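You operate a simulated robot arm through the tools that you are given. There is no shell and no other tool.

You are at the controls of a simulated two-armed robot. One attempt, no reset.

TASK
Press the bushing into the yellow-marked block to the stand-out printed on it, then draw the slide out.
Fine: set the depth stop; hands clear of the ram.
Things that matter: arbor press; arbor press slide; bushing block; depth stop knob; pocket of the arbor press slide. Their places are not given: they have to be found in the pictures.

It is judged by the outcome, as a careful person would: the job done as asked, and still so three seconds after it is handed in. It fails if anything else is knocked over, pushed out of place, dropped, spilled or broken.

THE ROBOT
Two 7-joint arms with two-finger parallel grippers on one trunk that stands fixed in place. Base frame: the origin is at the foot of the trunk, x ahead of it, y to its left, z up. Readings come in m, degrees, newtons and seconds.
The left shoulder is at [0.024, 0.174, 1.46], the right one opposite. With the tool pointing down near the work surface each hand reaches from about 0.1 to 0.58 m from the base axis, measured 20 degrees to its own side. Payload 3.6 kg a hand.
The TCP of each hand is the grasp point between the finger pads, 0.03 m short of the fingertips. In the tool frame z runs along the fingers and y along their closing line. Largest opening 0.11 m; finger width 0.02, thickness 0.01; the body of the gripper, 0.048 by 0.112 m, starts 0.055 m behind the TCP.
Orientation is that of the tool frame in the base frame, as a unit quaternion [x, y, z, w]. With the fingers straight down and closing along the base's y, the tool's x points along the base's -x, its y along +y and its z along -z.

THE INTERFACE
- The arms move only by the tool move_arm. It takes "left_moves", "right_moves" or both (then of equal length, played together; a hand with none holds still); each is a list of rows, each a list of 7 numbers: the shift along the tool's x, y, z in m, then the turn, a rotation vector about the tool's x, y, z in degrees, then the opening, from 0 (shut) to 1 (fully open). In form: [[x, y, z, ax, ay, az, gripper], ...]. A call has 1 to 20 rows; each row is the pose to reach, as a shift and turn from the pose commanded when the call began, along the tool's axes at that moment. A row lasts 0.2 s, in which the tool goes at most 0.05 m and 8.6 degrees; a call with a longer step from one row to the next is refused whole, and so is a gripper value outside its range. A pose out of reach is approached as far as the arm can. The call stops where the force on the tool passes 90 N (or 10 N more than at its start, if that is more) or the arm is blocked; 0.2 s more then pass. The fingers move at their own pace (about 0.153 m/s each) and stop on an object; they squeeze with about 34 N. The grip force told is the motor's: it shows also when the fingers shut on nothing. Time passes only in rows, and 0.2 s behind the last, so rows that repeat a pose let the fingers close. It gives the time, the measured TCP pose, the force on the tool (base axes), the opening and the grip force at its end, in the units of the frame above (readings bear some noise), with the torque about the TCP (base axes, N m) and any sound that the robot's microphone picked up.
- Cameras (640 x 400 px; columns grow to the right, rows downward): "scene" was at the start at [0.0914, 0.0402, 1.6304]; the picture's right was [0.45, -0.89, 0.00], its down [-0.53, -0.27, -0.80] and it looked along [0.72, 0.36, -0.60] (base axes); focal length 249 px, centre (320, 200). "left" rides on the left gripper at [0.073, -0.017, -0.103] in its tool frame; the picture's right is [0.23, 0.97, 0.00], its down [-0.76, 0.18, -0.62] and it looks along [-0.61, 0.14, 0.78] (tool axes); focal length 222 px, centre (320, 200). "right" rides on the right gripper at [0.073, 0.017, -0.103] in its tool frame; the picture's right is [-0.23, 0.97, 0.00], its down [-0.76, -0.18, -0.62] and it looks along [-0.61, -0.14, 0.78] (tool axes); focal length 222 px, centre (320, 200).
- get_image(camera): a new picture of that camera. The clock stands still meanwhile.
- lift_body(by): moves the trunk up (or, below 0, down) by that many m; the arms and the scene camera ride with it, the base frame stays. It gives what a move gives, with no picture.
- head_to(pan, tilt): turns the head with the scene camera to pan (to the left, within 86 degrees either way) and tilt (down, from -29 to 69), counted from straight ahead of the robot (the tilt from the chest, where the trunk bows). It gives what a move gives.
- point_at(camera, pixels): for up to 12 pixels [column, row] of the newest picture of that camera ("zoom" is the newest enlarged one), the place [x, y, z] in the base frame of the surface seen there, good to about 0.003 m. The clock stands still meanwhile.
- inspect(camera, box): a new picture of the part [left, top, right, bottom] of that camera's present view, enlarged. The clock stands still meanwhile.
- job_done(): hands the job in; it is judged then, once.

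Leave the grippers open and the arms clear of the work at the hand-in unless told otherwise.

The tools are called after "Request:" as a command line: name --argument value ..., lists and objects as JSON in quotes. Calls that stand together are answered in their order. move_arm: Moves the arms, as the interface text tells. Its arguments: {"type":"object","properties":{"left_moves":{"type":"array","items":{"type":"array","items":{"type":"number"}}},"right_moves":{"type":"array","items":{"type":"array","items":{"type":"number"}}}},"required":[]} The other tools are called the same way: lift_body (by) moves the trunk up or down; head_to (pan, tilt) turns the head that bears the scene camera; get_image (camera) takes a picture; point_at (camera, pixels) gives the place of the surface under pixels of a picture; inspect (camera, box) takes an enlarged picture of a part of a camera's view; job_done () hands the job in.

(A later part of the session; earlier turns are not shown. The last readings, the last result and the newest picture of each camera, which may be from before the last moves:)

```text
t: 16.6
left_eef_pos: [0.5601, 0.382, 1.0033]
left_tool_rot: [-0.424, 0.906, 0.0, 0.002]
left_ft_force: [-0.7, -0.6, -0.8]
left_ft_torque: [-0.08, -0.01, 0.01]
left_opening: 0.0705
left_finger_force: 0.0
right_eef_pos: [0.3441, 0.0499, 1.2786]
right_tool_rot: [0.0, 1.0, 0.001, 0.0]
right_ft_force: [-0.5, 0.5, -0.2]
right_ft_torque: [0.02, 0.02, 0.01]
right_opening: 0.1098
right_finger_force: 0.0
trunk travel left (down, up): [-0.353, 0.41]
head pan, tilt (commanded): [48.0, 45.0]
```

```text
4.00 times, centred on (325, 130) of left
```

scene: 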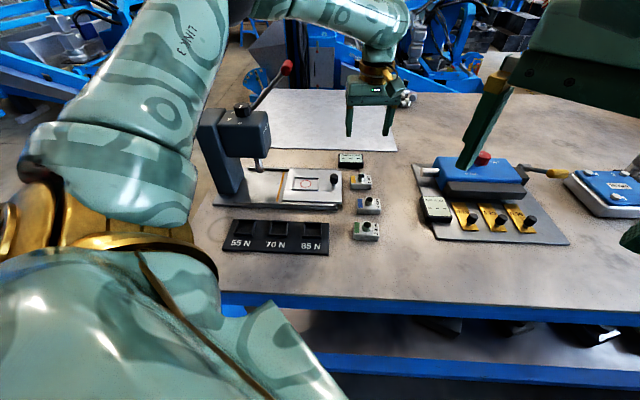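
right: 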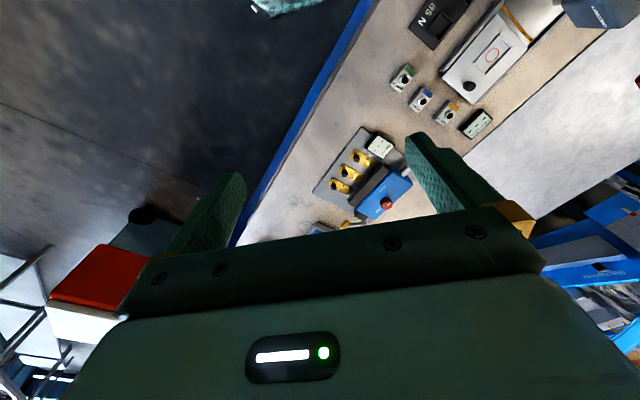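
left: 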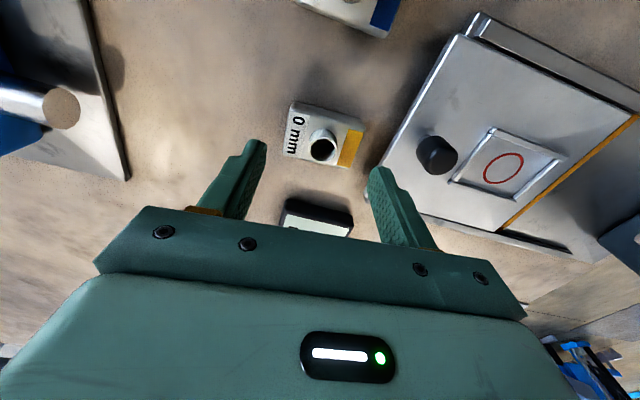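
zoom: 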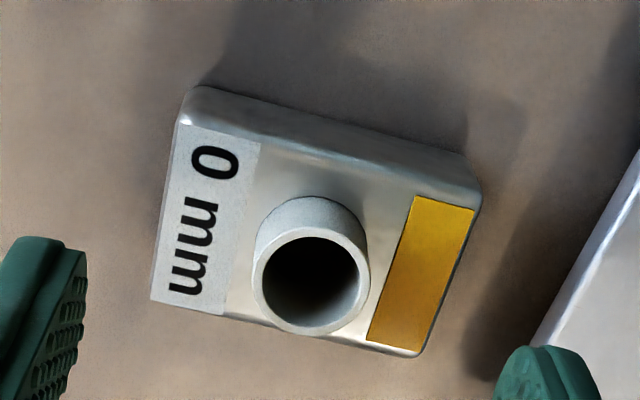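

Centring is within about 1 mm. I descend to z ≈ 0.958 (tips ~9 mm above the table) and close on the block's ends.

Request:
move_arm --left_moves '[[0.001, 0.0012, 0.015, 0, 0, 1, 0.64], [0.001, 0.0012, 0.03, 0, 0, 1, 0.64], [0.001, 0.0012, 0.04, 0, 0, 1, 0.64], [0.001, 0.0012, 0.045, 0, 0, 1, 0.64], [0.001, 0.0012, 0.045, 0, 0, 1, 0.58], [0.001, 0.0012, 0.045, 0, 0, 1, 0.52], [0.001, 0.0012, 0.045, 0, 0, 1, 0.45], [0.001, 0.0012, 0.045, 0, 0, 1, 0.4], [0.001, 0.0012, 0.045, 0, 0, 1, 0.4]]'

Request:
get_image --camera "left"

Request:
inspect --camera "scene" --box '[320, 120, 420, 200]'

```text
t: 18.6
left_eef_pos: [0.5597, 0.3812, 0.9577]
left_tool_rot: [-0.415, 0.91, 0.0, 0.002]
left_ft_force: [0.8, 1.1, -0.1]
left_ft_torque: [0.08, -0.03, -0.01]
left_opening: 0.0598
left_finger_force: 34.6
right_eef_pos: [0.3444, 0.0511, 1.2784]
right_tool_rot: [0.0, 1.0, 0.0, -0.002]
right_ft_force: [0.3, -0.1, -0.2]
right_ft_torque: [0.0, 0.01, -0.01]
right_opening: 0.1098
right_finger_force: 0.1
trunk travel left (down, up): [-0.353, 0.41]
head pan, tilt (commanded): [48.0, 45.0]
```

```text
taken
```

left: 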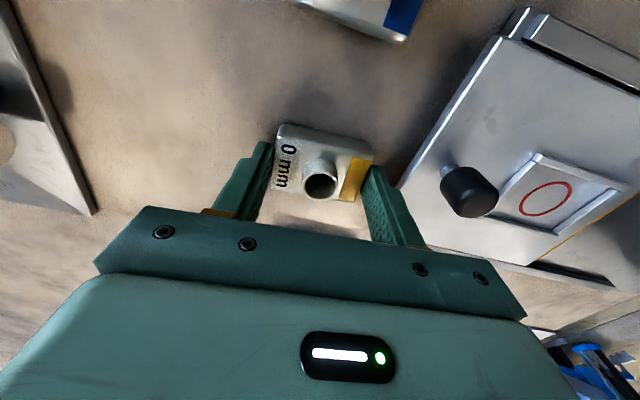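

```text
5.00 times, centred on (370, 160) of scene
```

zoom: 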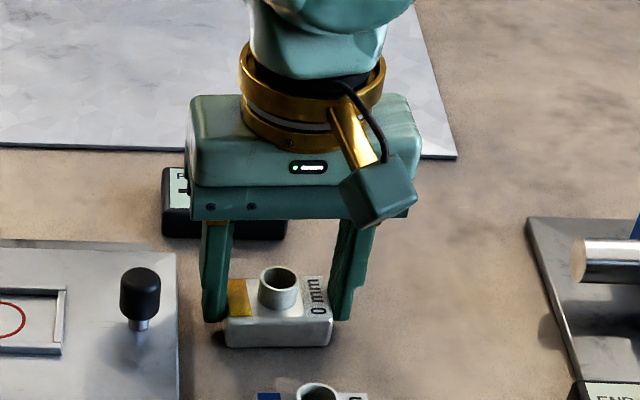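

The block is gripped (opening 0.0598, 34.6 N). I lift 8 cm to clear the slide knob, carry it over the pocket near (0.431, 0.474) and turn 4° to line up with the pocket.

Request:
move_arm --left_moves '[[0, 0, -0.02, 0, 0, 0, 0.4], [0, 0, -0.05, 0, 0, 0, 0.4], [0, 0, -0.08, 0, 0, 0, 0.4], [0.0037, 0.04, -0.08, 0, 0, 1, 0.4], [0.0074, 0.08, -0.08, 0, 0, 2, 0.4], [0.011, 0.12, -0.08, 0, 0, 3, 0.4], [0.0147, 0.158, -0.08, 0, 0, 4, 0.4], [0.0147, 0.158, -0.08, 0, 0, 4, 0.4]]'

Request:
get_image --camera "left"

Request:
get_image --camera "scene"

```text
t: 20.4
left_eef_pos: [0.4308, 0.4704, 1.0367]
left_tool_rot: [-0.383, 0.924, 0.0, 0.002]
left_ft_force: [-0.2, -0.7, -3.6]
left_ft_torque: [0.01, 0.01, -0.02]
left_opening: 0.0598
left_finger_force: 34.7
right_eef_pos: [0.3457, 0.051, 1.2786]
right_tool_rot: [0.0, 1.0, 0.0, -0.001]
right_ft_force: [0.1, -1.2, -0.7]
right_ft_torque: [-0.01, 0.0, 0.03]
right_opening: 0.1098
right_finger_force: 0.0
trunk travel left (down, up): [-0.353, 0.41]
head pan, tilt (commanded): [48.0, 45.0]
```

```text
taken
```

left: 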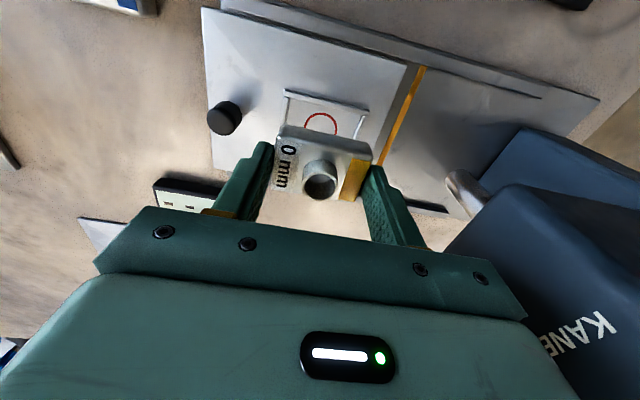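

```text
taken
```

scene: 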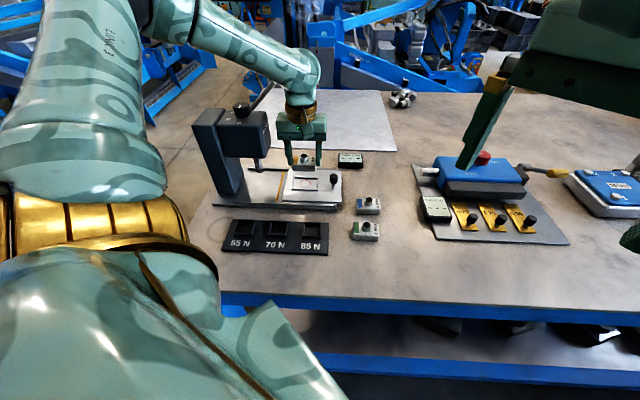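

Now I check the alignment with an enlarged left view.

Request:
inspect --camera "left" --box '[250, 70, 400, 210]'

```text
2.86 times, centred on (325, 140) of left
```

zoom: 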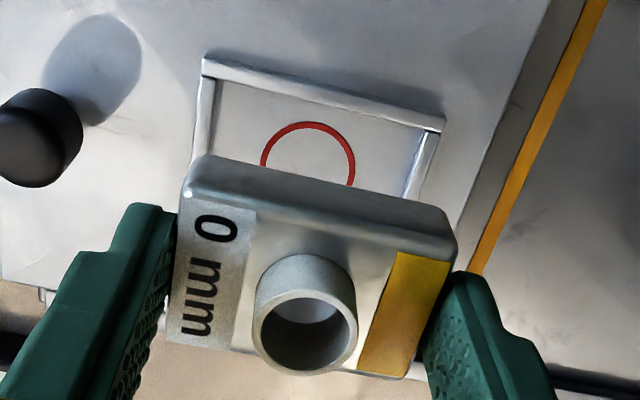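

The pocket's near bar and circle show the pocket centre about 3 mm to the far side of the block's centre; along the slide it's right, and it's parallel. I shift 3 mm and descend to about 7 mm above the bars, then check again.

Request:
move_arm --left_moves '[[-0.003, 0.0005, 0.015, 0, 0, 0, 0.4], [-0.003, 0.0005, 0.03, 0, 0, 0, 0.4], [-0.003, 0.0005, 0.045, 0, 0, 0, 0.4], [-0.003, 0.0005, 0.045, 0, 0, 0, 0.4]]'

Request:
inspect --camera "left" --box '[250, 90, 400, 220]'

Request:
inspect --camera "scene" --box '[250, 130, 350, 210]'

```text
t: 21.4
left_eef_pos: [0.4313, 0.4752, 0.9925]
left_tool_rot: [-0.383, 0.924, 0.001, 0.003]
left_ft_force: [1.2, -0.4, -3.6]
left_ft_torque: [-0.01, -0.02, 0.0]
left_opening: 0.0597
left_finger_force: 33.8
right_eef_pos: [0.3445, 0.051, 1.2783]
right_tool_rot: [0.0, 1.0, 0.0, 0.0]
right_ft_force: [-0.4, 0.6, 0.4]
right_ft_torque: [-0.01, -0.04, 0.0]
right_opening: 0.1099
right_finger_force: 0.1
trunk travel left (down, up): [-0.353, 0.41]
head pan, tilt (commanded): [48.0, 45.0]
```

```text
3.08 times, centred on (325, 155) of left
```

zoom: 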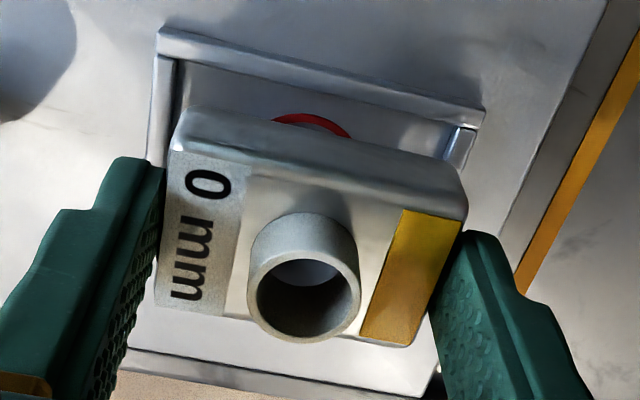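

```text
5.00 times, centred on (300, 170) of scene
```

zoom: 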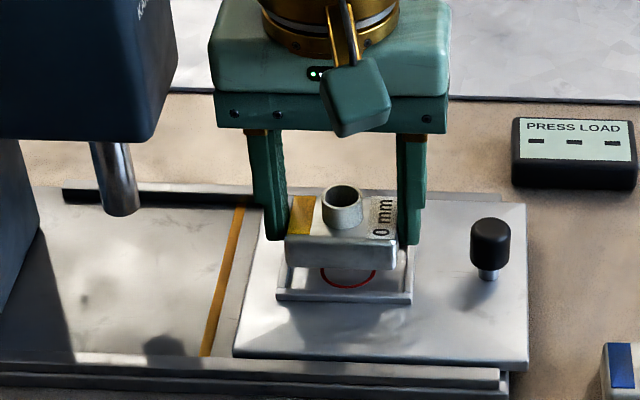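

The block now sits about 2 mm too far to the far side and ~1 mm toward the press. I correct (+2 mm tool x, −1 mm tool y) and lower in small steps, watching the force.

Request:
move_arm --left_moves '[[0.002, -0.001, 0.0, 0, 0, 0, 0.4], [0.002, -0.001, 0.004, 0, 0, 0, 0.4], [0.002, -0.001, 0.008, 0, 0, 0, 0.4], [0.002, -0.001, 0.01, 0, 0, 0, 0.4], [0.002, -0.001, 0.01, 0, 0, 0, 0.4]]'

Request:
inspect --camera "left" --box '[250, 90, 400, 220]'

Request:
inspect --camera "scene" --box '[270, 150, 340, 206]'

```text
t: 22.6
left_eef_pos: [0.4308, 0.4735, 0.9819]
left_tool_rot: [-0.384, 0.923, 0.0, 0.001]
left_ft_force: [-0.1, 0.2, -3.3]
left_ft_torque: [-0.02, 0.0, 0.01]
left_opening: 0.0595
left_finger_force: 34.0
right_eef_pos: [0.3449, 0.0511, 1.2788]
right_tool_rot: [0.001, 1.0, 0.0, -0.001]
right_ft_force: [0.6, 0.1, -0.9]
right_ft_torque: [-0.01, 0.02, -0.03]
right_opening: 0.1101
right_finger_force: 0.1
trunk travel left (down, up): [-0.353, 0.41]
head pan, tilt (commanded): [48.0, 45.0]
```

```text
3.08 times, centred on (325, 155) of left
```

zoom: 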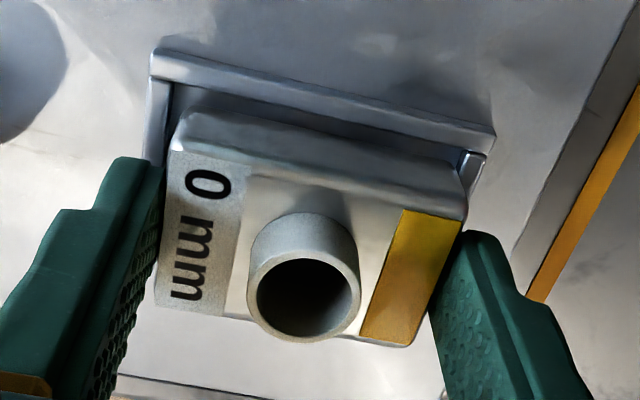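

```text
7.14 times, centred on (305, 178) of scene
```

zoom: 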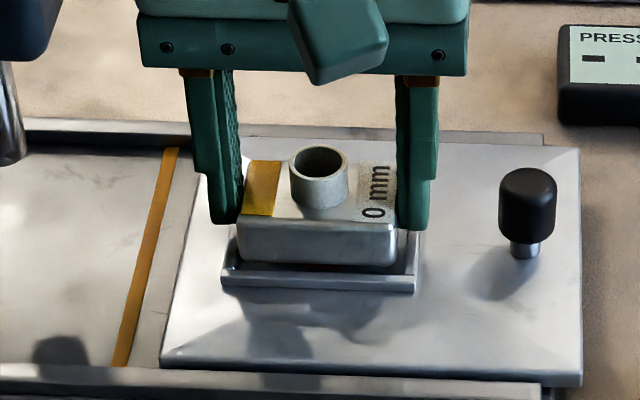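

Aligned inside the pocket's bars on both sides, no contact yet. I lower further in small steps.

Request:
move_arm --left_moves '[[0, 0, 0.0015, 0, 0, 0, 0.4], [0, 0, 0.003, 0, 0, 0, 0.4], [0, 0, 0.004, 0, 0, 0, 0.4], [0, 0, 0.004, 0, 0, 0, 0.4]]'

Request:
inspect --camera "left" --box '[250, 90, 400, 220]'

Request:
inspect --camera "scene" --box '[270, 150, 340, 206]'

```text
t: 23.6
left_eef_pos: [0.4299, 0.4743, 0.9779]
left_tool_rot: [-0.384, 0.924, 0.0, 0.002]
left_ft_force: [0.1, -0.4, -3.8]
left_ft_torque: [-0.02, 0.03, 0.04]
left_opening: 0.0597
left_finger_force: 33.8
right_eef_pos: [0.3445, 0.0491, 1.2786]
right_tool_rot: [0.0, 1.0, -0.002, -0.001]
right_ft_force: [0.7, 0.5, 0.0]
right_ft_torque: [0.02, -0.04, 0.01]
right_opening: 0.1099
right_finger_force: 0.1
trunk travel left (down, up): [-0.353, 0.41]
head pan, tilt (commanded): [48.0, 45.0]
```

```text
3.08 times, centred on (325, 155) of left
```

zoom: 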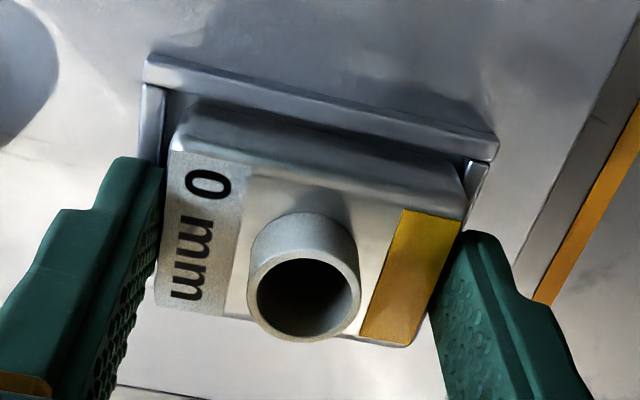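

```text
7.14 times, centred on (305, 178) of scene
```

zoom: 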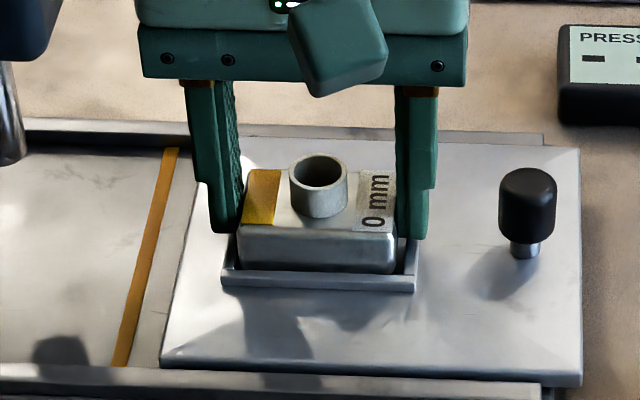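

Still hanging free (−3.8 N) but within the bars. I lower further in 1 mm steps to feel the floor.

Request:
move_arm --left_moves '[[0, 0, 0.001, 0, 0, 0, 0.4], [0, 0, 0.002, 0, 0, 0, 0.4], [0, 0, 0.002, 0, 0, 0, 0.4]]'

```text
t: 24.4
left_eef_pos: [0.4294, 0.4736, 0.9784]
left_tool_rot: [-0.383, 0.924, 0.001, 0.004]
left_ft_force: [0.7, 4.7, 9.5]
left_ft_torque: [0.15, 0.28, -0.1]
left_opening: 0.0598
left_finger_force: 34.0
right_eef_pos: [0.3436, 0.0506, 1.28]
right_tool_rot: [0.0, 1.0, -0.001, -0.001]
right_ft_force: [-0.4, -0.4, -0.4]
right_ft_torque: [-0.03, -0.01, -0.03]
right_opening: 0.1099
right_finger_force: 0.1
trunk travel left (down, up): [-0.353, 0.41]
head pan, tilt (commanded): [48.0, 45.0]
```

Contact at z 0.978, just the height expected for the pocket floor. I open the fingers a little and lift away.

Request:
move_arm --left_moves '[[0, 0, 0.001, 0, 0, 0, 0.56], [0, 0, 0.001, 0, 0, 0, 0.62], [0, 0, 0.001, 0, 0, 0, 0.64], [0, 0, -0.01, 0, 0, 0, 0.64], [0, 0, -0.03, 0, 0, 0, 0.64], [0, 0, -0.06, 0, 0, 0, 0.64], [0, 0, -0.06, 0, 0, 0, 0.64]]'

Request:
inspect --camera "left" --box '[250, 60, 400, 190]'

Request:
inspect --camera "scene" --box '[270, 150, 340, 206]'

```text
t: 26.0
left_eef_pos: [0.4296, 0.4732, 1.0374]
left_tool_rot: [-0.383, 0.924, 0.0, 0.001]
left_ft_force: [0.6, -0.5, -0.7]
left_ft_torque: [-0.01, -0.01, 0.0]
left_opening: 0.0703
left_finger_force: 0.0
right_eef_pos: [0.3433, 0.0508, 1.2785]
right_tool_rot: [-0.001, 1.0, 0.0, -0.002]
right_ft_force: [0.2, 0.2, -0.3]
right_ft_torque: [-0.02, 0.05, 0.06]
right_opening: 0.1101
right_finger_force: 0.1
trunk travel left (down, up): [-0.353, 0.41]
head pan, tilt (commanded): [48.0, 45.0]
```

```text
3.08 times, centred on (325, 125) of left
```

zoom: 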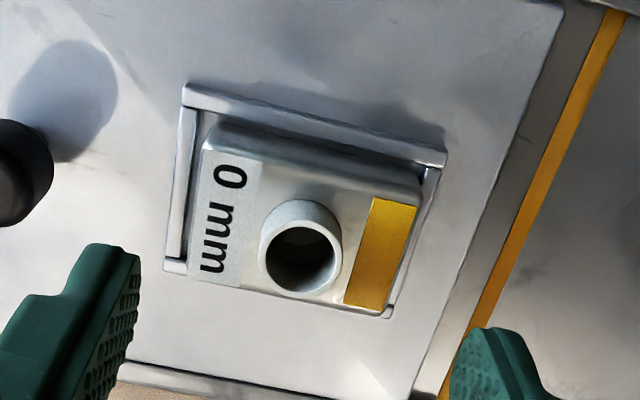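

```text
7.14 times, centred on (305, 178) of scene
```

zoom: 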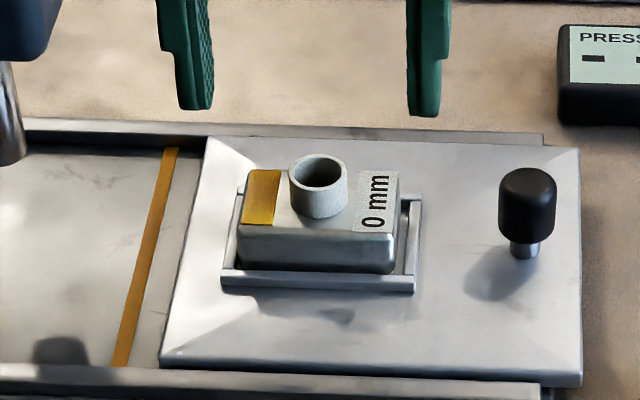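

The block sits squarely in the pocket. Next the slide. I'll grip the slide's black knob with the hand leaning away from the press (tilted 45°) so that nothing of the hand gets near the ram or head. First I rise to z 1.10, move outward along the slide direction and turn the wrist 90°.

Request:
move_arm --left_moves '[[0.0, -0.005, -0.02, 0, 0, 4, 0.64], [0.0001, -0.02, -0.035, 0, 0, 12, 0.64], [0.0002, -0.035, -0.05, 0, 0, 20, 0.64], [0.0003, -0.05, -0.0626, 0, 0, 28, 0.64], [0.0003, -0.065, -0.0626, 0, 0, 36, 0.64], [0.0004, -0.08, -0.0626, 0, 0, 44, 0.64], [0.0004, -0.095, -0.0626, 0, 0, 52, 0.64], [0.0005, -0.11, -0.0626, 0, 0, 60, 0.64], [0.0006, -0.125, -0.0626, 0, 0, 68, 0.6], [0.0006, -0.14, -0.0626, 0, 0, 76, 0.5], [0.0007, -0.155, -0.0626, 0, 0, 84, 0.45], [0.0007, -0.1645, -0.0626, 0, 0, 90, 0.45], [0.0007, -0.1645, -0.0626, 0, 0, 90, 0.45]]'

Request:
get_image --camera "left"

Request:
get_image --camera "scene"

```text
t: 28.8
left_eef_pos: [0.546, 0.3572, 1.098]
left_tool_rot: [0.383, 0.924, 0.002, 0.001]
left_ft_force: [-0.4, -0.9, 0.2]
left_ft_torque: [-0.02, -0.02, 0.0]
left_opening: 0.0497
left_finger_force: 0.1
right_eef_pos: [0.3445, 0.05, 1.278]
right_tool_rot: [0.0, 1.0, 0.0, 0.0]
right_ft_force: [-0.6, 0.1, 0.9]
right_ft_torque: [0.01, -0.01, -0.02]
right_opening: 0.1102
right_finger_force: 0.1
trunk travel left (down, up): [-0.353, 0.41]
head pan, tilt (commanded): [48.0, 45.0]
```

```text
taken
```

left: 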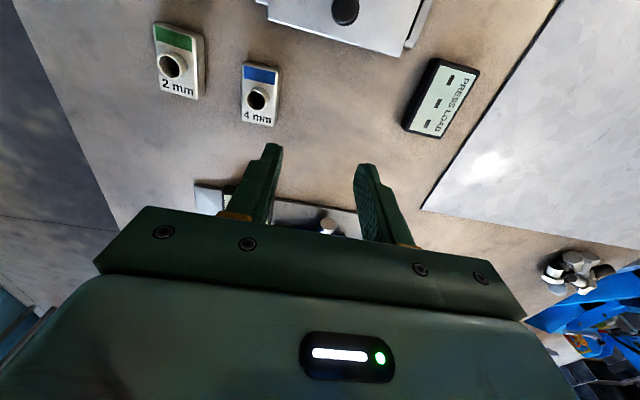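

```text
taken
```

scene: 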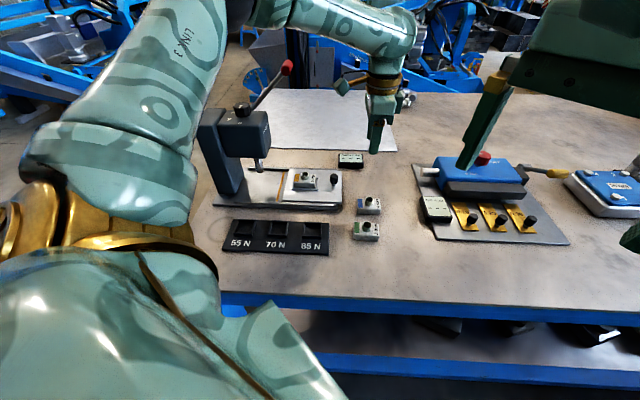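

Now I tilt the hand 45° so the fingers point at the slide knob from outside (wrist leaning away from the press).

Request:
move_arm --left_moves '[[0, 0, 0, 0, 7.5, 0, 0.45], [0, 0, 0, 0, 15, 0, 0.45], [0, 0, 0, 0, 22.5, 0, 0.45], [0, 0, 0, 0, 30, 0, 0.45], [0, 0, 0, 0, 37.5, 0, 0.45], [0, 0, 0, 0, 45, 0, 0.45], [0, 0, 0, 0, 45, 0, 0.45]]'

Request:
get_image --camera "left"

Request:
get_image --camera "scene"

```text
t: 30.4
left_eef_pos: [0.4908, 0.3894, 1.0924]
left_tool_rot: [0.353, 0.855, 0.148, -0.351]
left_ft_force: [0.2, -0.8, 0.8]
left_ft_torque: [0.01, 0.04, 0.02]
left_opening: 0.0497
left_finger_force: 0.0
left hand out of reach, approached as far as the arm can: row 4, 5, 6, 7
right_eef_pos: [0.3454, 0.0497, 1.2791]
right_tool_rot: [0.001, 1.0, 0.0, 0.0]
right_ft_force: [0.5, 0.0, 0.1]
right_ft_torque: [0.01, -0.02, 0.01]
right_opening: 0.1098
right_finger_force: 0.0
trunk travel left (down, up): [-0.353, 0.41]
head pan, tilt (commanded): [48.0, 45.0]
```

```text
taken
```

left: 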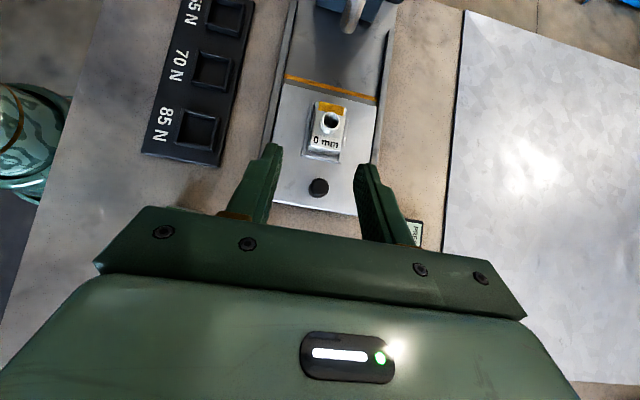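

```text
taken
```

scene: 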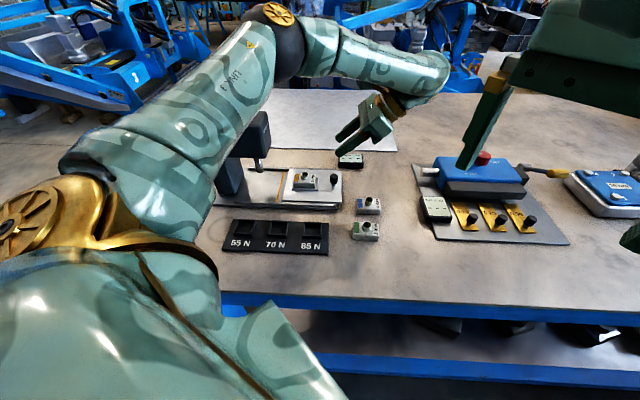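

The 45° lean is out of reach at that spot. I undo the tilt and will instead keep the hand upright, with the fingers in line with the slide and pushing/hooking the knob from the outside, which leaves ample room to the head. First untilt.

Request:
move_arm --left_moves '[[0, 0, 0, 0, -7.5, 0, 0.45], [0, 0, 0, 0, -15, 0, 0.45], [0, 0, 0, 0, -22.5, 0, 0.45], [0, 0, 0, 0, -30, 0, 0.45], [0, 0, 0, 0, -37.5, 0, 0.45], [0, 0, 0, 0, -45, 0, 0.45], [0, 0, 0, 0, -45, 0, 0.45]]'

Request:
get_image --camera "scene"

```text
t: 32.0
left_eef_pos: [0.4922, 0.3896, 1.0916]
left_tool_rot: [0.381, 0.924, 0.002, 0.003]
left_ft_force: [0.0, 0.5, -0.1]
left_ft_torque: [0.02, -0.04, 0.0]
left_opening: 0.0495
left_finger_force: 0.0
right_eef_pos: [0.3453, 0.0505, 1.2792]
right_tool_rot: [0.001, 1.0, 0.0, -0.001]
right_ft_force: [1.1, -0.2, 0.7]
right_ft_torque: [0.01, 0.02, 0.0]
right_opening: 0.1099
right_finger_force: 0.1
trunk travel left (down, up): [-0.353, 0.41]
head pan, tilt (commanded): [48.0, 45.0]
```

```text
taken
```

scene: 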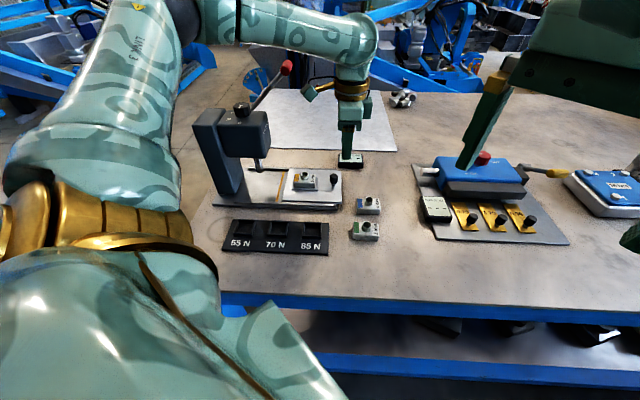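

I turn the wrist back 90° (fingers in line with the slide) while moving to just outside the slide knob at about (0.520, 0.382), and lower to z ≈ 1.03 for a look.

Request:
move_arm --left_moves '[[-0.002, 0.001, 0, 0, 0, -8, 0.4], [-0.004, 0.002, 0, 0, 0, -16, 0.3], [-0.007, 0.004, 0, 0, 0, -24, 0.27], [-0.01, 0.006, 0, 0, 0, -32, 0.27], [-0.013, 0.008, 0, 0, 0, -40, 0.27], [-0.016, 0.01, 0, 0, 0, -48, 0.27], [-0.019, 0.011, 0, 0, 0, -56, 0.27], [-0.022, 0.012, 0, 0, 0, -64, 0.27], [-0.0248, 0.0142, 0, 0, 0, -72, 0.27], [-0.0248, 0.0142, 0.02, 0, 0, -80, 0.27], [-0.0248, 0.0142, 0.04, 0, 0, -88, 0.27], [-0.0248, 0.0142, 0.06, 0, 0, -90, 0.27], [-0.0248, 0.0142, 0.06, 0, 0, -90, 0.27]]'

Request:
get_image --camera "left"

Request:
inspect --camera "scene" --box '[260, 110, 400, 210]'

```text
t: 34.8
left_eef_pos: [0.5188, 0.3825, 1.0297]
left_tool_rot: [-0.383, 0.924, 0.001, 0.003]
left_ft_force: [0.2, 0.3, 0.3]
left_ft_torque: [0.05, -0.03, 0.01]
left_opening: 0.0299
left_finger_force: 0.1
right_eef_pos: [0.3437, 0.0498, 1.2791]
right_tool_rot: [0.0, 1.0, 0.0, -0.001]
right_ft_force: [0.2, 0.2, 0.5]
right_ft_torque: [0.0, 0.0, -0.03]
right_opening: 0.11
right_finger_force: 0.0
trunk travel left (down, up): [-0.353, 0.41]
head pan, tilt (commanded): [48.0, 45.0]
```

```text
taken
```

left: 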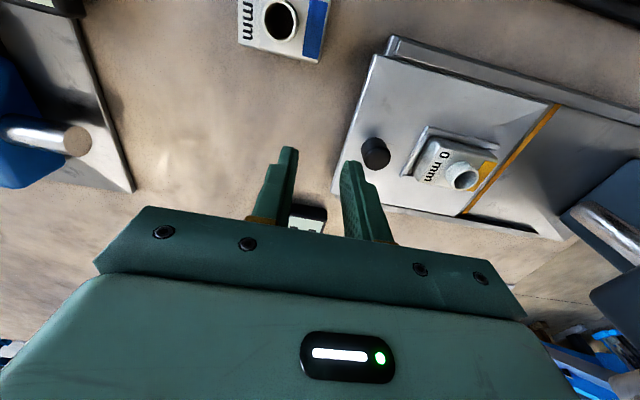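

```text
4.00 times, centred on (330, 160) of scene
```

zoom: 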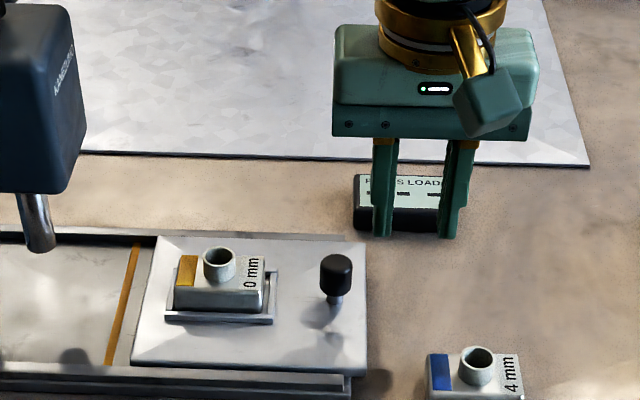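

I enlarge the left view to place the slide knob exactly.

Request:
inspect --camera "left" --box '[330, 100, 510, 220]'

```text
3.33 times, centred on (420, 160) of left
```

zoom: 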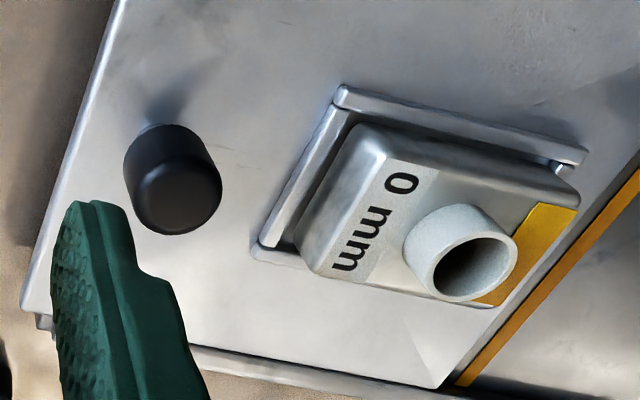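

The knob is exactly in line, 46 mm away from the TCP toward the press. I lower so the fingertips are ~9 mm above the slide plate, beside the knob.

Request:
move_arm --left_moves '[[0, 0, 0.02, 0, 0, 0, 0.27], [0, 0, 0.04, 0, 0, 0, 0.27], [0, 0, 0.05, 0, 0, 0, 0.27], [0, 0, 0.05, 0, 0, 0, 0.27]]'

Request:
inspect --camera "scene" --box '[260, 110, 400, 210]'

Request:
get_image --camera "left"

```text
t: 35.8
left_eef_pos: [0.5198, 0.382, 0.9813]
left_tool_rot: [-0.383, 0.924, 0.0, 0.002]
left_ft_force: [-0.3, 1.5, 0.4]
left_ft_torque: [0.03, 0.04, 0.03]
left_opening: 0.0297
left_finger_force: 0.1
right_eef_pos: [0.3456, 0.0508, 1.2793]
right_tool_rot: [0.0, 1.0, 0.0, -0.002]
right_ft_force: [0.0, 0.9, -0.8]
right_ft_torque: [-0.01, 0.03, -0.01]
right_opening: 0.1102
right_finger_force: 0.1
trunk travel left (down, up): [-0.353, 0.41]
head pan, tilt (commanded): [48.0, 45.0]
```

```text
4.00 times, centred on (330, 160) of scene
```

zoom: 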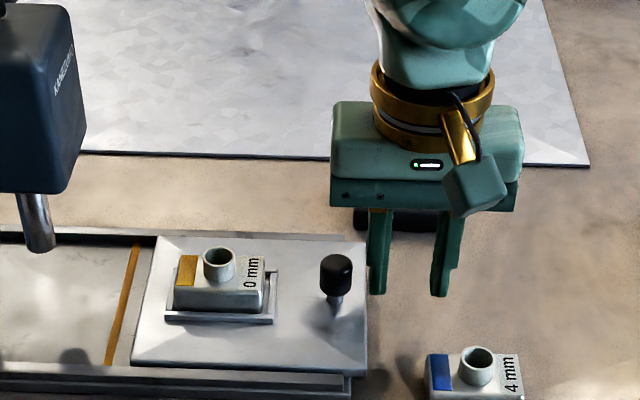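

```text
taken
```

left: 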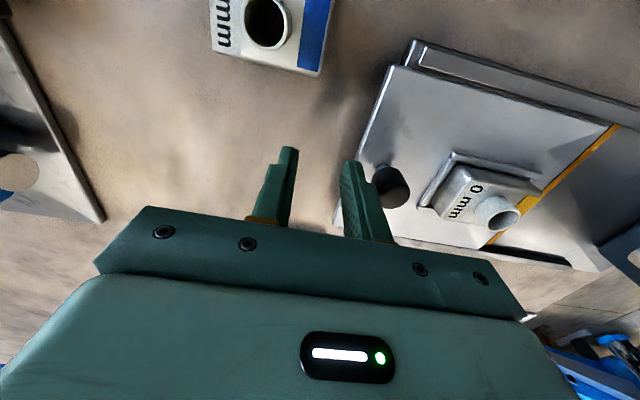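

I push gently toward the press (tool +y) by 30 mm first to feel contact and friction.

Request:
move_arm --left_moves '[[0, 0.006, 0, 0, 0, 0, 0.27], [0, 0.012, 0, 0, 0, 0, 0.27], [0, 0.018, 0, 0, 0, 0, 0.27], [0, 0.024, 0, 0, 0, 0, 0.27], [0, 0.03, 0, 0, 0, 0, 0.27]]'

Request:
inspect --camera "scene" --box '[240, 110, 380, 210]'

```text
t: 37.0
left_eef_pos: [0.4977, 0.4038, 0.9809]
left_tool_rot: [-0.384, 0.923, -0.001, 0.002]
left_ft_force: [1.2, -0.8, -1.5]
left_ft_torque: [-0.01, 0.0, 0.0]
left_opening: 0.0292
left_finger_force: 0.1
right_eef_pos: [0.3446, 0.0501, 1.2788]
right_tool_rot: [0.001, 1.0, 0.0, 0.0]
right_ft_force: [0.6, 0.0, -0.2]
right_ft_torque: [0.0, 0.0, 0.01]
right_opening: 0.11
right_finger_force: 0.1
trunk travel left (down, up): [-0.353, 0.41]
head pan, tilt (commanded): [48.0, 45.0]
```

```text
4.00 times, centred on (310, 160) of scene
```

zoom: 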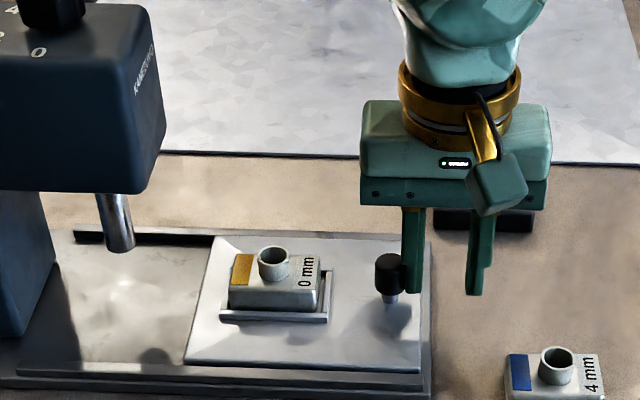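

The slide glides easily (about 1–2 N). I continue slowly for another 85 mm.

Request:
move_arm --left_moves '[[0, 0.007, 0, 0, 0, 0, 0.27], [0, 0.014, 0, 0, 0, 0, 0.27], [0, 0.021, 0, 0, 0, 0, 0.27], [0, 0.028, 0, 0, 0, 0, 0.27], [0, 0.035, 0, 0, 0, 0, 0.27], [0, 0.042, 0, 0, 0, 0, 0.27], [0, 0.049, 0, 0, 0, 0, 0.27], [0, 0.056, 0, 0, 0, 0, 0.27], [0, 0.063, 0, 0, 0, 0, 0.27], [0, 0.07, 0, 0, 0, 0, 0.27], [0, 0.077, 0, 0, 0, 0, 0.27], [0, 0.082, 0, 0, 0, 0, 0.27], [0, 0.085, 0, 0, 0, 0, 0.27]]'

Request:
inspect --camera "scene" --box '[200, 100, 340, 210]'

Request:
get_image --camera "left"

```text
t: 39.8
left_eef_pos: [0.4374, 0.4656, 0.9823]
left_tool_rot: [-0.383, 0.924, 0.0, 0.002]
left_ft_force: [0.3, -0.5, -1.1]
left_ft_torque: [0.01, -0.04, 0.03]
left_opening: 0.029
left_finger_force: 0.0
right_eef_pos: [0.3439, 0.05, 1.2787]
right_tool_rot: [0.0, 1.0, 0.0, -0.001]
right_ft_force: [-0.2, 0.2, -0.1]
right_ft_torque: [0.01, -0.02, 0.02]
right_opening: 0.1101
right_finger_force: 0.1
trunk travel left (down, up): [-0.353, 0.41]
head pan, tilt (commanded): [48.0, 45.0]
```

```text
3.64 times, centred on (270, 155) of scene
```

zoom: 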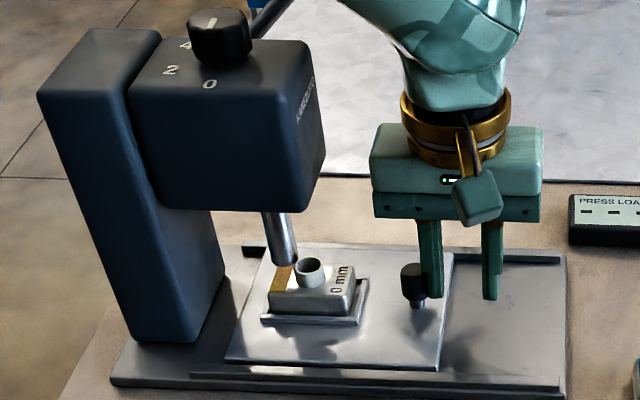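

```text
taken
```

left: 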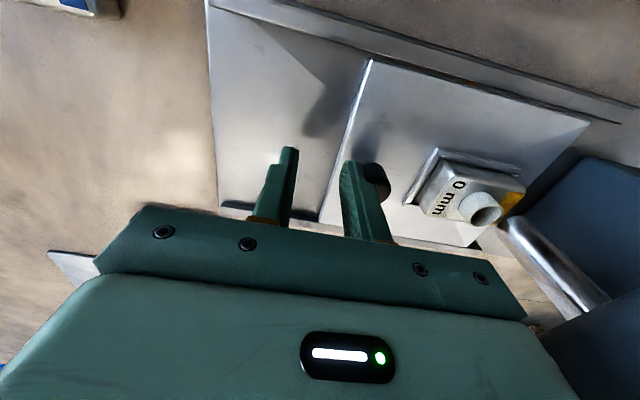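

Pushed about 106 mm; the bushing is now close before the ram and passes below it. I push on in 2 mm steps, watching for the stop.

Request:
move_arm --left_moves '[[0, 0.002, 0, 0, 0, 0, 0.27], [0, 0.004, 0, 0, 0, 0, 0.27], [0, 0.006, 0, 0, 0, 0, 0.27], [0, 0.008, 0, 0, 0, 0, 0.27], [0, 0.01, 0, 0, 0, 0, 0.27]]'

Request:
inspect --camera "scene" --box '[220, 140, 310, 210]'

```text
t: 41.0
left_eef_pos: [0.4316, 0.4717, 0.9828]
left_tool_rot: [-0.382, 0.924, 0.0, 0.002]
left_ft_force: [0.5, -1.1, -0.9]
left_ft_torque: [-0.06, -0.02, 0.0]
left_opening: 0.0292
left_finger_force: 0.1
right_eef_pos: [0.3452, 0.0508, 1.2788]
right_tool_rot: [0.0, 1.0, 0.0, -0.001]
right_ft_force: [0.1, 0.0, -0.5]
right_ft_torque: [0.02, 0.0, -0.01]
right_opening: 0.11
right_finger_force: 0.1
trunk travel left (down, up): [-0.353, 0.41]
head pan, tilt (commanded): [48.0, 45.0]
```

```text
5.71 times, centred on (265, 175) of scene
```

zoom: 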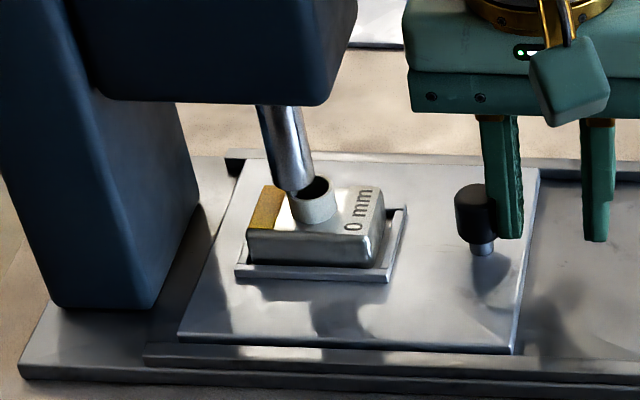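

Nearly under the ram; about 4 mm remain. I push on in 1.5 mm steps until the stop is felt.

Request:
move_arm --left_moves '[[0, 0.0015, 0, 0, 0, 0, 0.27], [0, 0.003, 0, 0, 0, 0, 0.27], [0, 0.0045, 0, 0, 0, 0, 0.27], [0, 0.0045, 0, 0, 0, 0, 0.27]]'

Request:
inspect --camera "scene" --box '[220, 140, 310, 210]'

```text
t: 42.0
left_eef_pos: [0.4278, 0.4744, 0.9819]
left_tool_rot: [-0.384, 0.923, 0.0, 0.002]
left_ft_force: [-0.4, -1.2, -1.4]
left_ft_torque: [-0.02, 0.0, -0.01]
left_opening: 0.0289
left_finger_force: 0.2
right_eef_pos: [0.3457, 0.0504, 1.2789]
right_tool_rot: [0.0, 1.0, 0.0, -0.001]
right_ft_force: [-0.3, -1.3, -0.1]
right_ft_torque: [-0.01, 0.01, -0.01]
right_opening: 0.1097
right_finger_force: 0.0
trunk travel left (down, up): [-0.353, 0.41]
head pan, tilt (commanded): [48.0, 45.0]
```

```text
5.71 times, centred on (265, 175) of scene
```

zoom: 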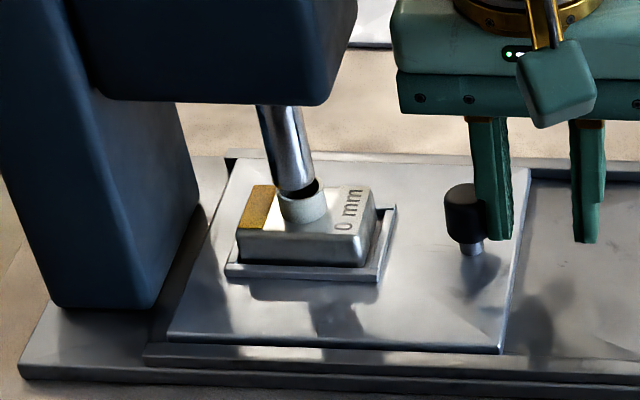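

No stop felt yet; the bushing looks nearly under the ram. I push a further 3 mm in 1 mm steps to see whether a stop is there.

Request:
move_arm --left_moves '[[0, 0.001, 0, 0, 0, 0, 0.27], [0, 0.002, 0, 0, 0, 0, 0.27], [0, 0.003, 0, 0, 0, 0, 0.27], [0, 0.003, 0, 0, 0, 0, 0.27]]'

Request:
inspect --camera "scene" --box '[220, 140, 310, 210]'

Request:
inspect --camera "left" --box '[320, 90, 620, 280]'

```text
t: 43.0
left_eef_pos: [0.4261, 0.4763, 0.9822]
left_tool_rot: [-0.384, 0.924, 0.0, 0.002]
left_ft_force: [0.4, -0.3, -1.6]
left_ft_torque: [-0.01, -0.01, -0.05]
left_opening: 0.0293
left_finger_force: 0.1
right_eef_pos: [0.3442, 0.0493, 1.2789]
right_tool_rot: [0.0, 1.0, 0.0, -0.001]
right_ft_force: [0.0, 0.7, -0.4]
right_ft_torque: [0.03, -0.01, -0.05]
right_opening: 0.1101
right_finger_force: 0.0
trunk travel left (down, up): [-0.353, 0.41]
head pan, tilt (commanded): [48.0, 45.0]
```

```text
5.71 times, centred on (265, 175) of scene
```

zoom: 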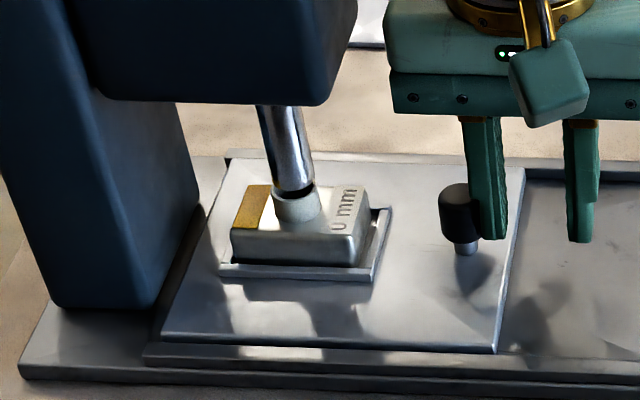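

```text
2.11 times, centred on (470, 185) of left
```

zoom: 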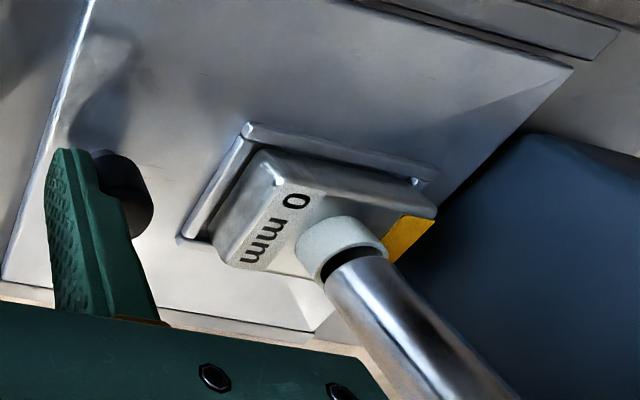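

Aligned by eye, still no stop. I push another 3 mm in small steps to find the end stop, if any.

Request:
move_arm --left_moves '[[0, 0.001, 0, 0, 0, 0, 0.27], [0, 0.002, 0, 0, 0, 0, 0.27], [0, 0.003, 0, 0, 0, 0, 0.27], [0, 0.003, 0, 0, 0, 0, 0.27]]'

Request:
inspect --camera "scene" --box '[220, 140, 310, 210]'

```text
t: 44.0
left_eef_pos: [0.4243, 0.4773, 0.9822]
left_tool_rot: [-0.383, 0.924, 0.0, 0.002]
left_ft_force: [6.0, -3.4, 2.6]
left_ft_torque: [-0.02, -0.07, -0.04]
left_opening: 0.0268
left_finger_force: 0.1
right_eef_pos: [0.3456, 0.0488, 1.2785]
right_tool_rot: [0.0, 1.0, 0.0, -0.001]
right_ft_force: [-0.5, -0.3, 0.9]
right_ft_torque: [0.0, -0.01, -0.03]
right_opening: 0.1099
right_finger_force: 0.0
trunk travel left (down, up): [-0.353, 0.41]
head pan, tilt (commanded): [48.0, 45.0]
```

```text
5.71 times, centred on (265, 175) of scene
```

zoom: 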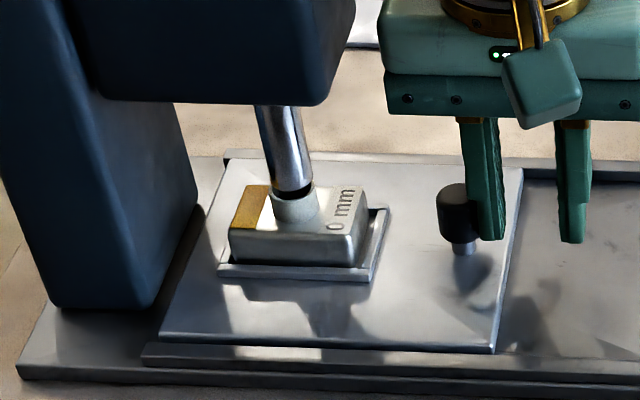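

The stop is felt now (about 7 N along the slide, finger pushed in slightly), with the bushing under the ram. I confirm with another 1.5 mm, then back off and check that the slide stays.

Request:
move_arm --left_moves '[[0, 0.001, 0, 0, 0, 0, 0.27], [0, 0.002, 0, 0, 0, 0, 0.27], [0, 0.002, 0, 0, 0, 0, 0.27]]'

Request:
inspect --camera "scene" --box '[220, 140, 310, 210]'

```text
t: 44.8
left_eef_pos: [0.4227, 0.477, 0.9812]
left_tool_rot: [-0.383, 0.924, 0.0, 0.002]
left_ft_force: [7.5, -7.0, 2.5]
left_ft_torque: [-0.11, -0.12, -0.04]
left_opening: 0.0246
left_finger_force: 0.1
right_eef_pos: [0.3456, 0.0492, 1.2787]
right_tool_rot: [0.0, 1.0, 0.001, -0.001]
right_ft_force: [0.0, -0.1, -1.0]
right_ft_torque: [0.0, -0.03, 0.04]
right_opening: 0.11
right_finger_force: 0.0
trunk travel left (down, up): [-0.353, 0.41]
head pan, tilt (commanded): [48.0, 45.0]
```

```text
5.71 times, centred on (265, 175) of scene
```

zoom: 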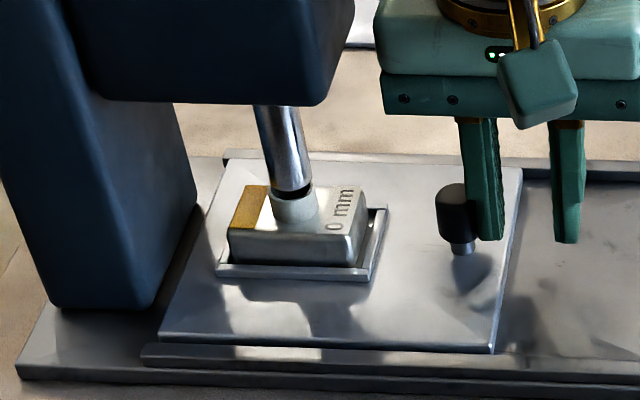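

The slide is firmly at its stop (10 N, no more travel). I back off outward 35 mm and raise the hand clear.

Request:
move_arm --left_moves '[[0, -0.012, 0, 0, 0, 0, 0.27], [0, -0.024, 0, 0, 0, 0, 0.27], [0, -0.036, 0, 0, 0, 0, 0.27], [0, -0.036, -0.03, 0, 0, 0, 0.27], [0, -0.036, -0.07, 0, 0, 0, 0.27], [0, -0.036, -0.11, 0, 0, 0, 0.27], [0, -0.036, -0.15, 0, 0, 0, 0.27], [0, -0.036, -0.15, 0, 0, 0, 0.27]]'

Request:
get_image --camera "left"

Request:
get_image --camera "scene"

Request:
inspect --camera "scene" --box '[200, 130, 310, 215]'

```text
t: 46.6
left_eef_pos: [0.4493, 0.4571, 1.131]
left_tool_rot: [-0.384, 0.923, 0.0, 0.002]
left_ft_force: [-0.5, 1.2, -0.5]
left_ft_torque: [-0.02, 0.01, 0.01]
left_opening: 0.0299
left_finger_force: 0.1
right_eef_pos: [0.3449, 0.0514, 1.2785]
right_tool_rot: [0.0, 1.0, 0.0, -0.001]
right_ft_force: [0.3, -0.9, 0.0]
right_ft_torque: [-0.02, 0.0, 0.02]
right_opening: 0.11
right_finger_force: 0.0
trunk travel left (down, up): [-0.353, 0.41]
head pan, tilt (commanded): [48.0, 45.0]
```

```text
taken
```

left: 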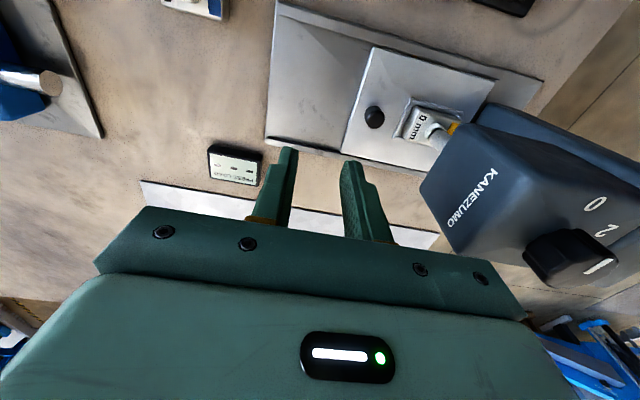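

```text
taken
```

scene: 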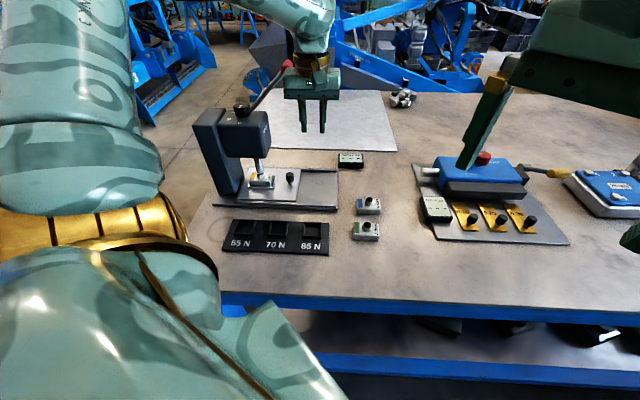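

```text
4.71 times, centred on (255, 172) of scene
```

zoom: 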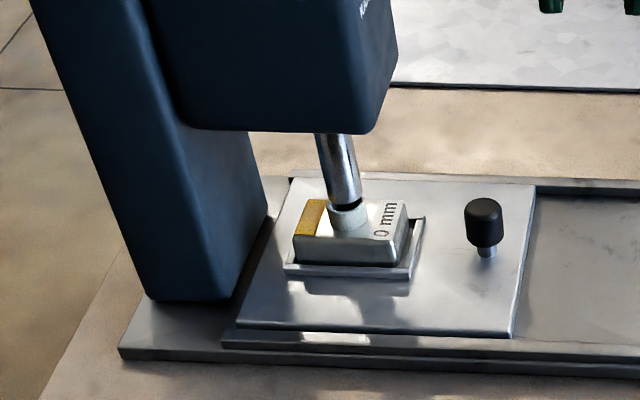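

The slide stayed at the stop with the bushing under the ram. For the lever, which is higher, I raise the trunk 0.10 m for better reach.

Request:
lift_body --by 0.1

Request:
get_image --camera "scene"

Request:
inspect --camera "scene" --box '[210, 70, 350, 180]'

```text
t: 47.9
left_eef_pos: [0.4473, 0.4557, 1.2315]
left_tool_rot: [-0.383, 0.924, -0.001, 0.003]
left_ft_force: [0.6, 0.2, 0.0]
left_ft_torque: [0.01, 0.01, 0.04]
left_opening: 0.0296
left_finger_force: 0.1
right_eef_pos: [0.3463, 0.0502, 1.3787]
right_tool_rot: [0.0, 1.0, 0.0, -0.001]
right_ft_force: [0.2, 1.0, -0.3]
right_ft_torque: [-0.01, 0.0, 0.02]
right_opening: 0.1099
right_finger_force: 0.1
trunk travel left (down, up): [-0.453, 0.31]
head pan, tilt (commanded): [48.0, 45.0]
```

```text
taken
```

scene: 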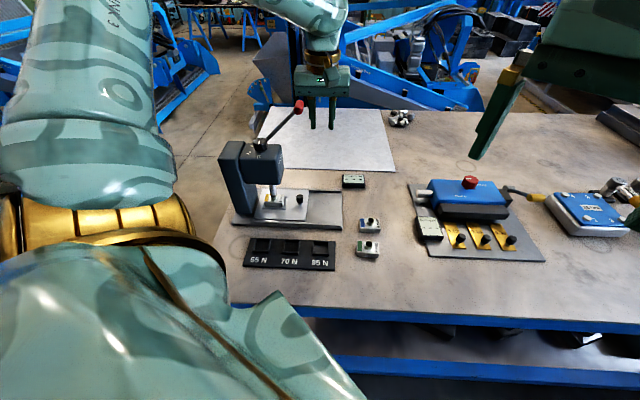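

```text
3.64 times, centred on (280, 125) of scene
```

zoom: 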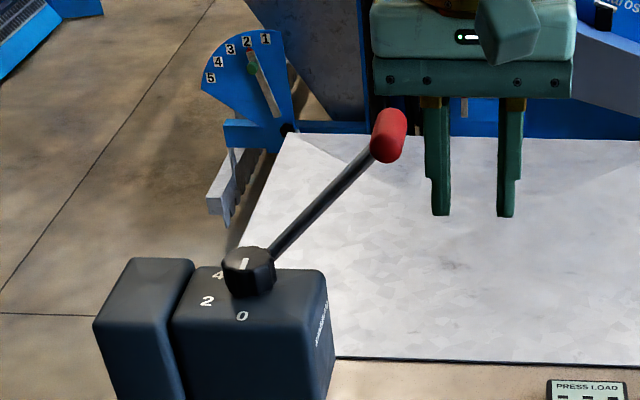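

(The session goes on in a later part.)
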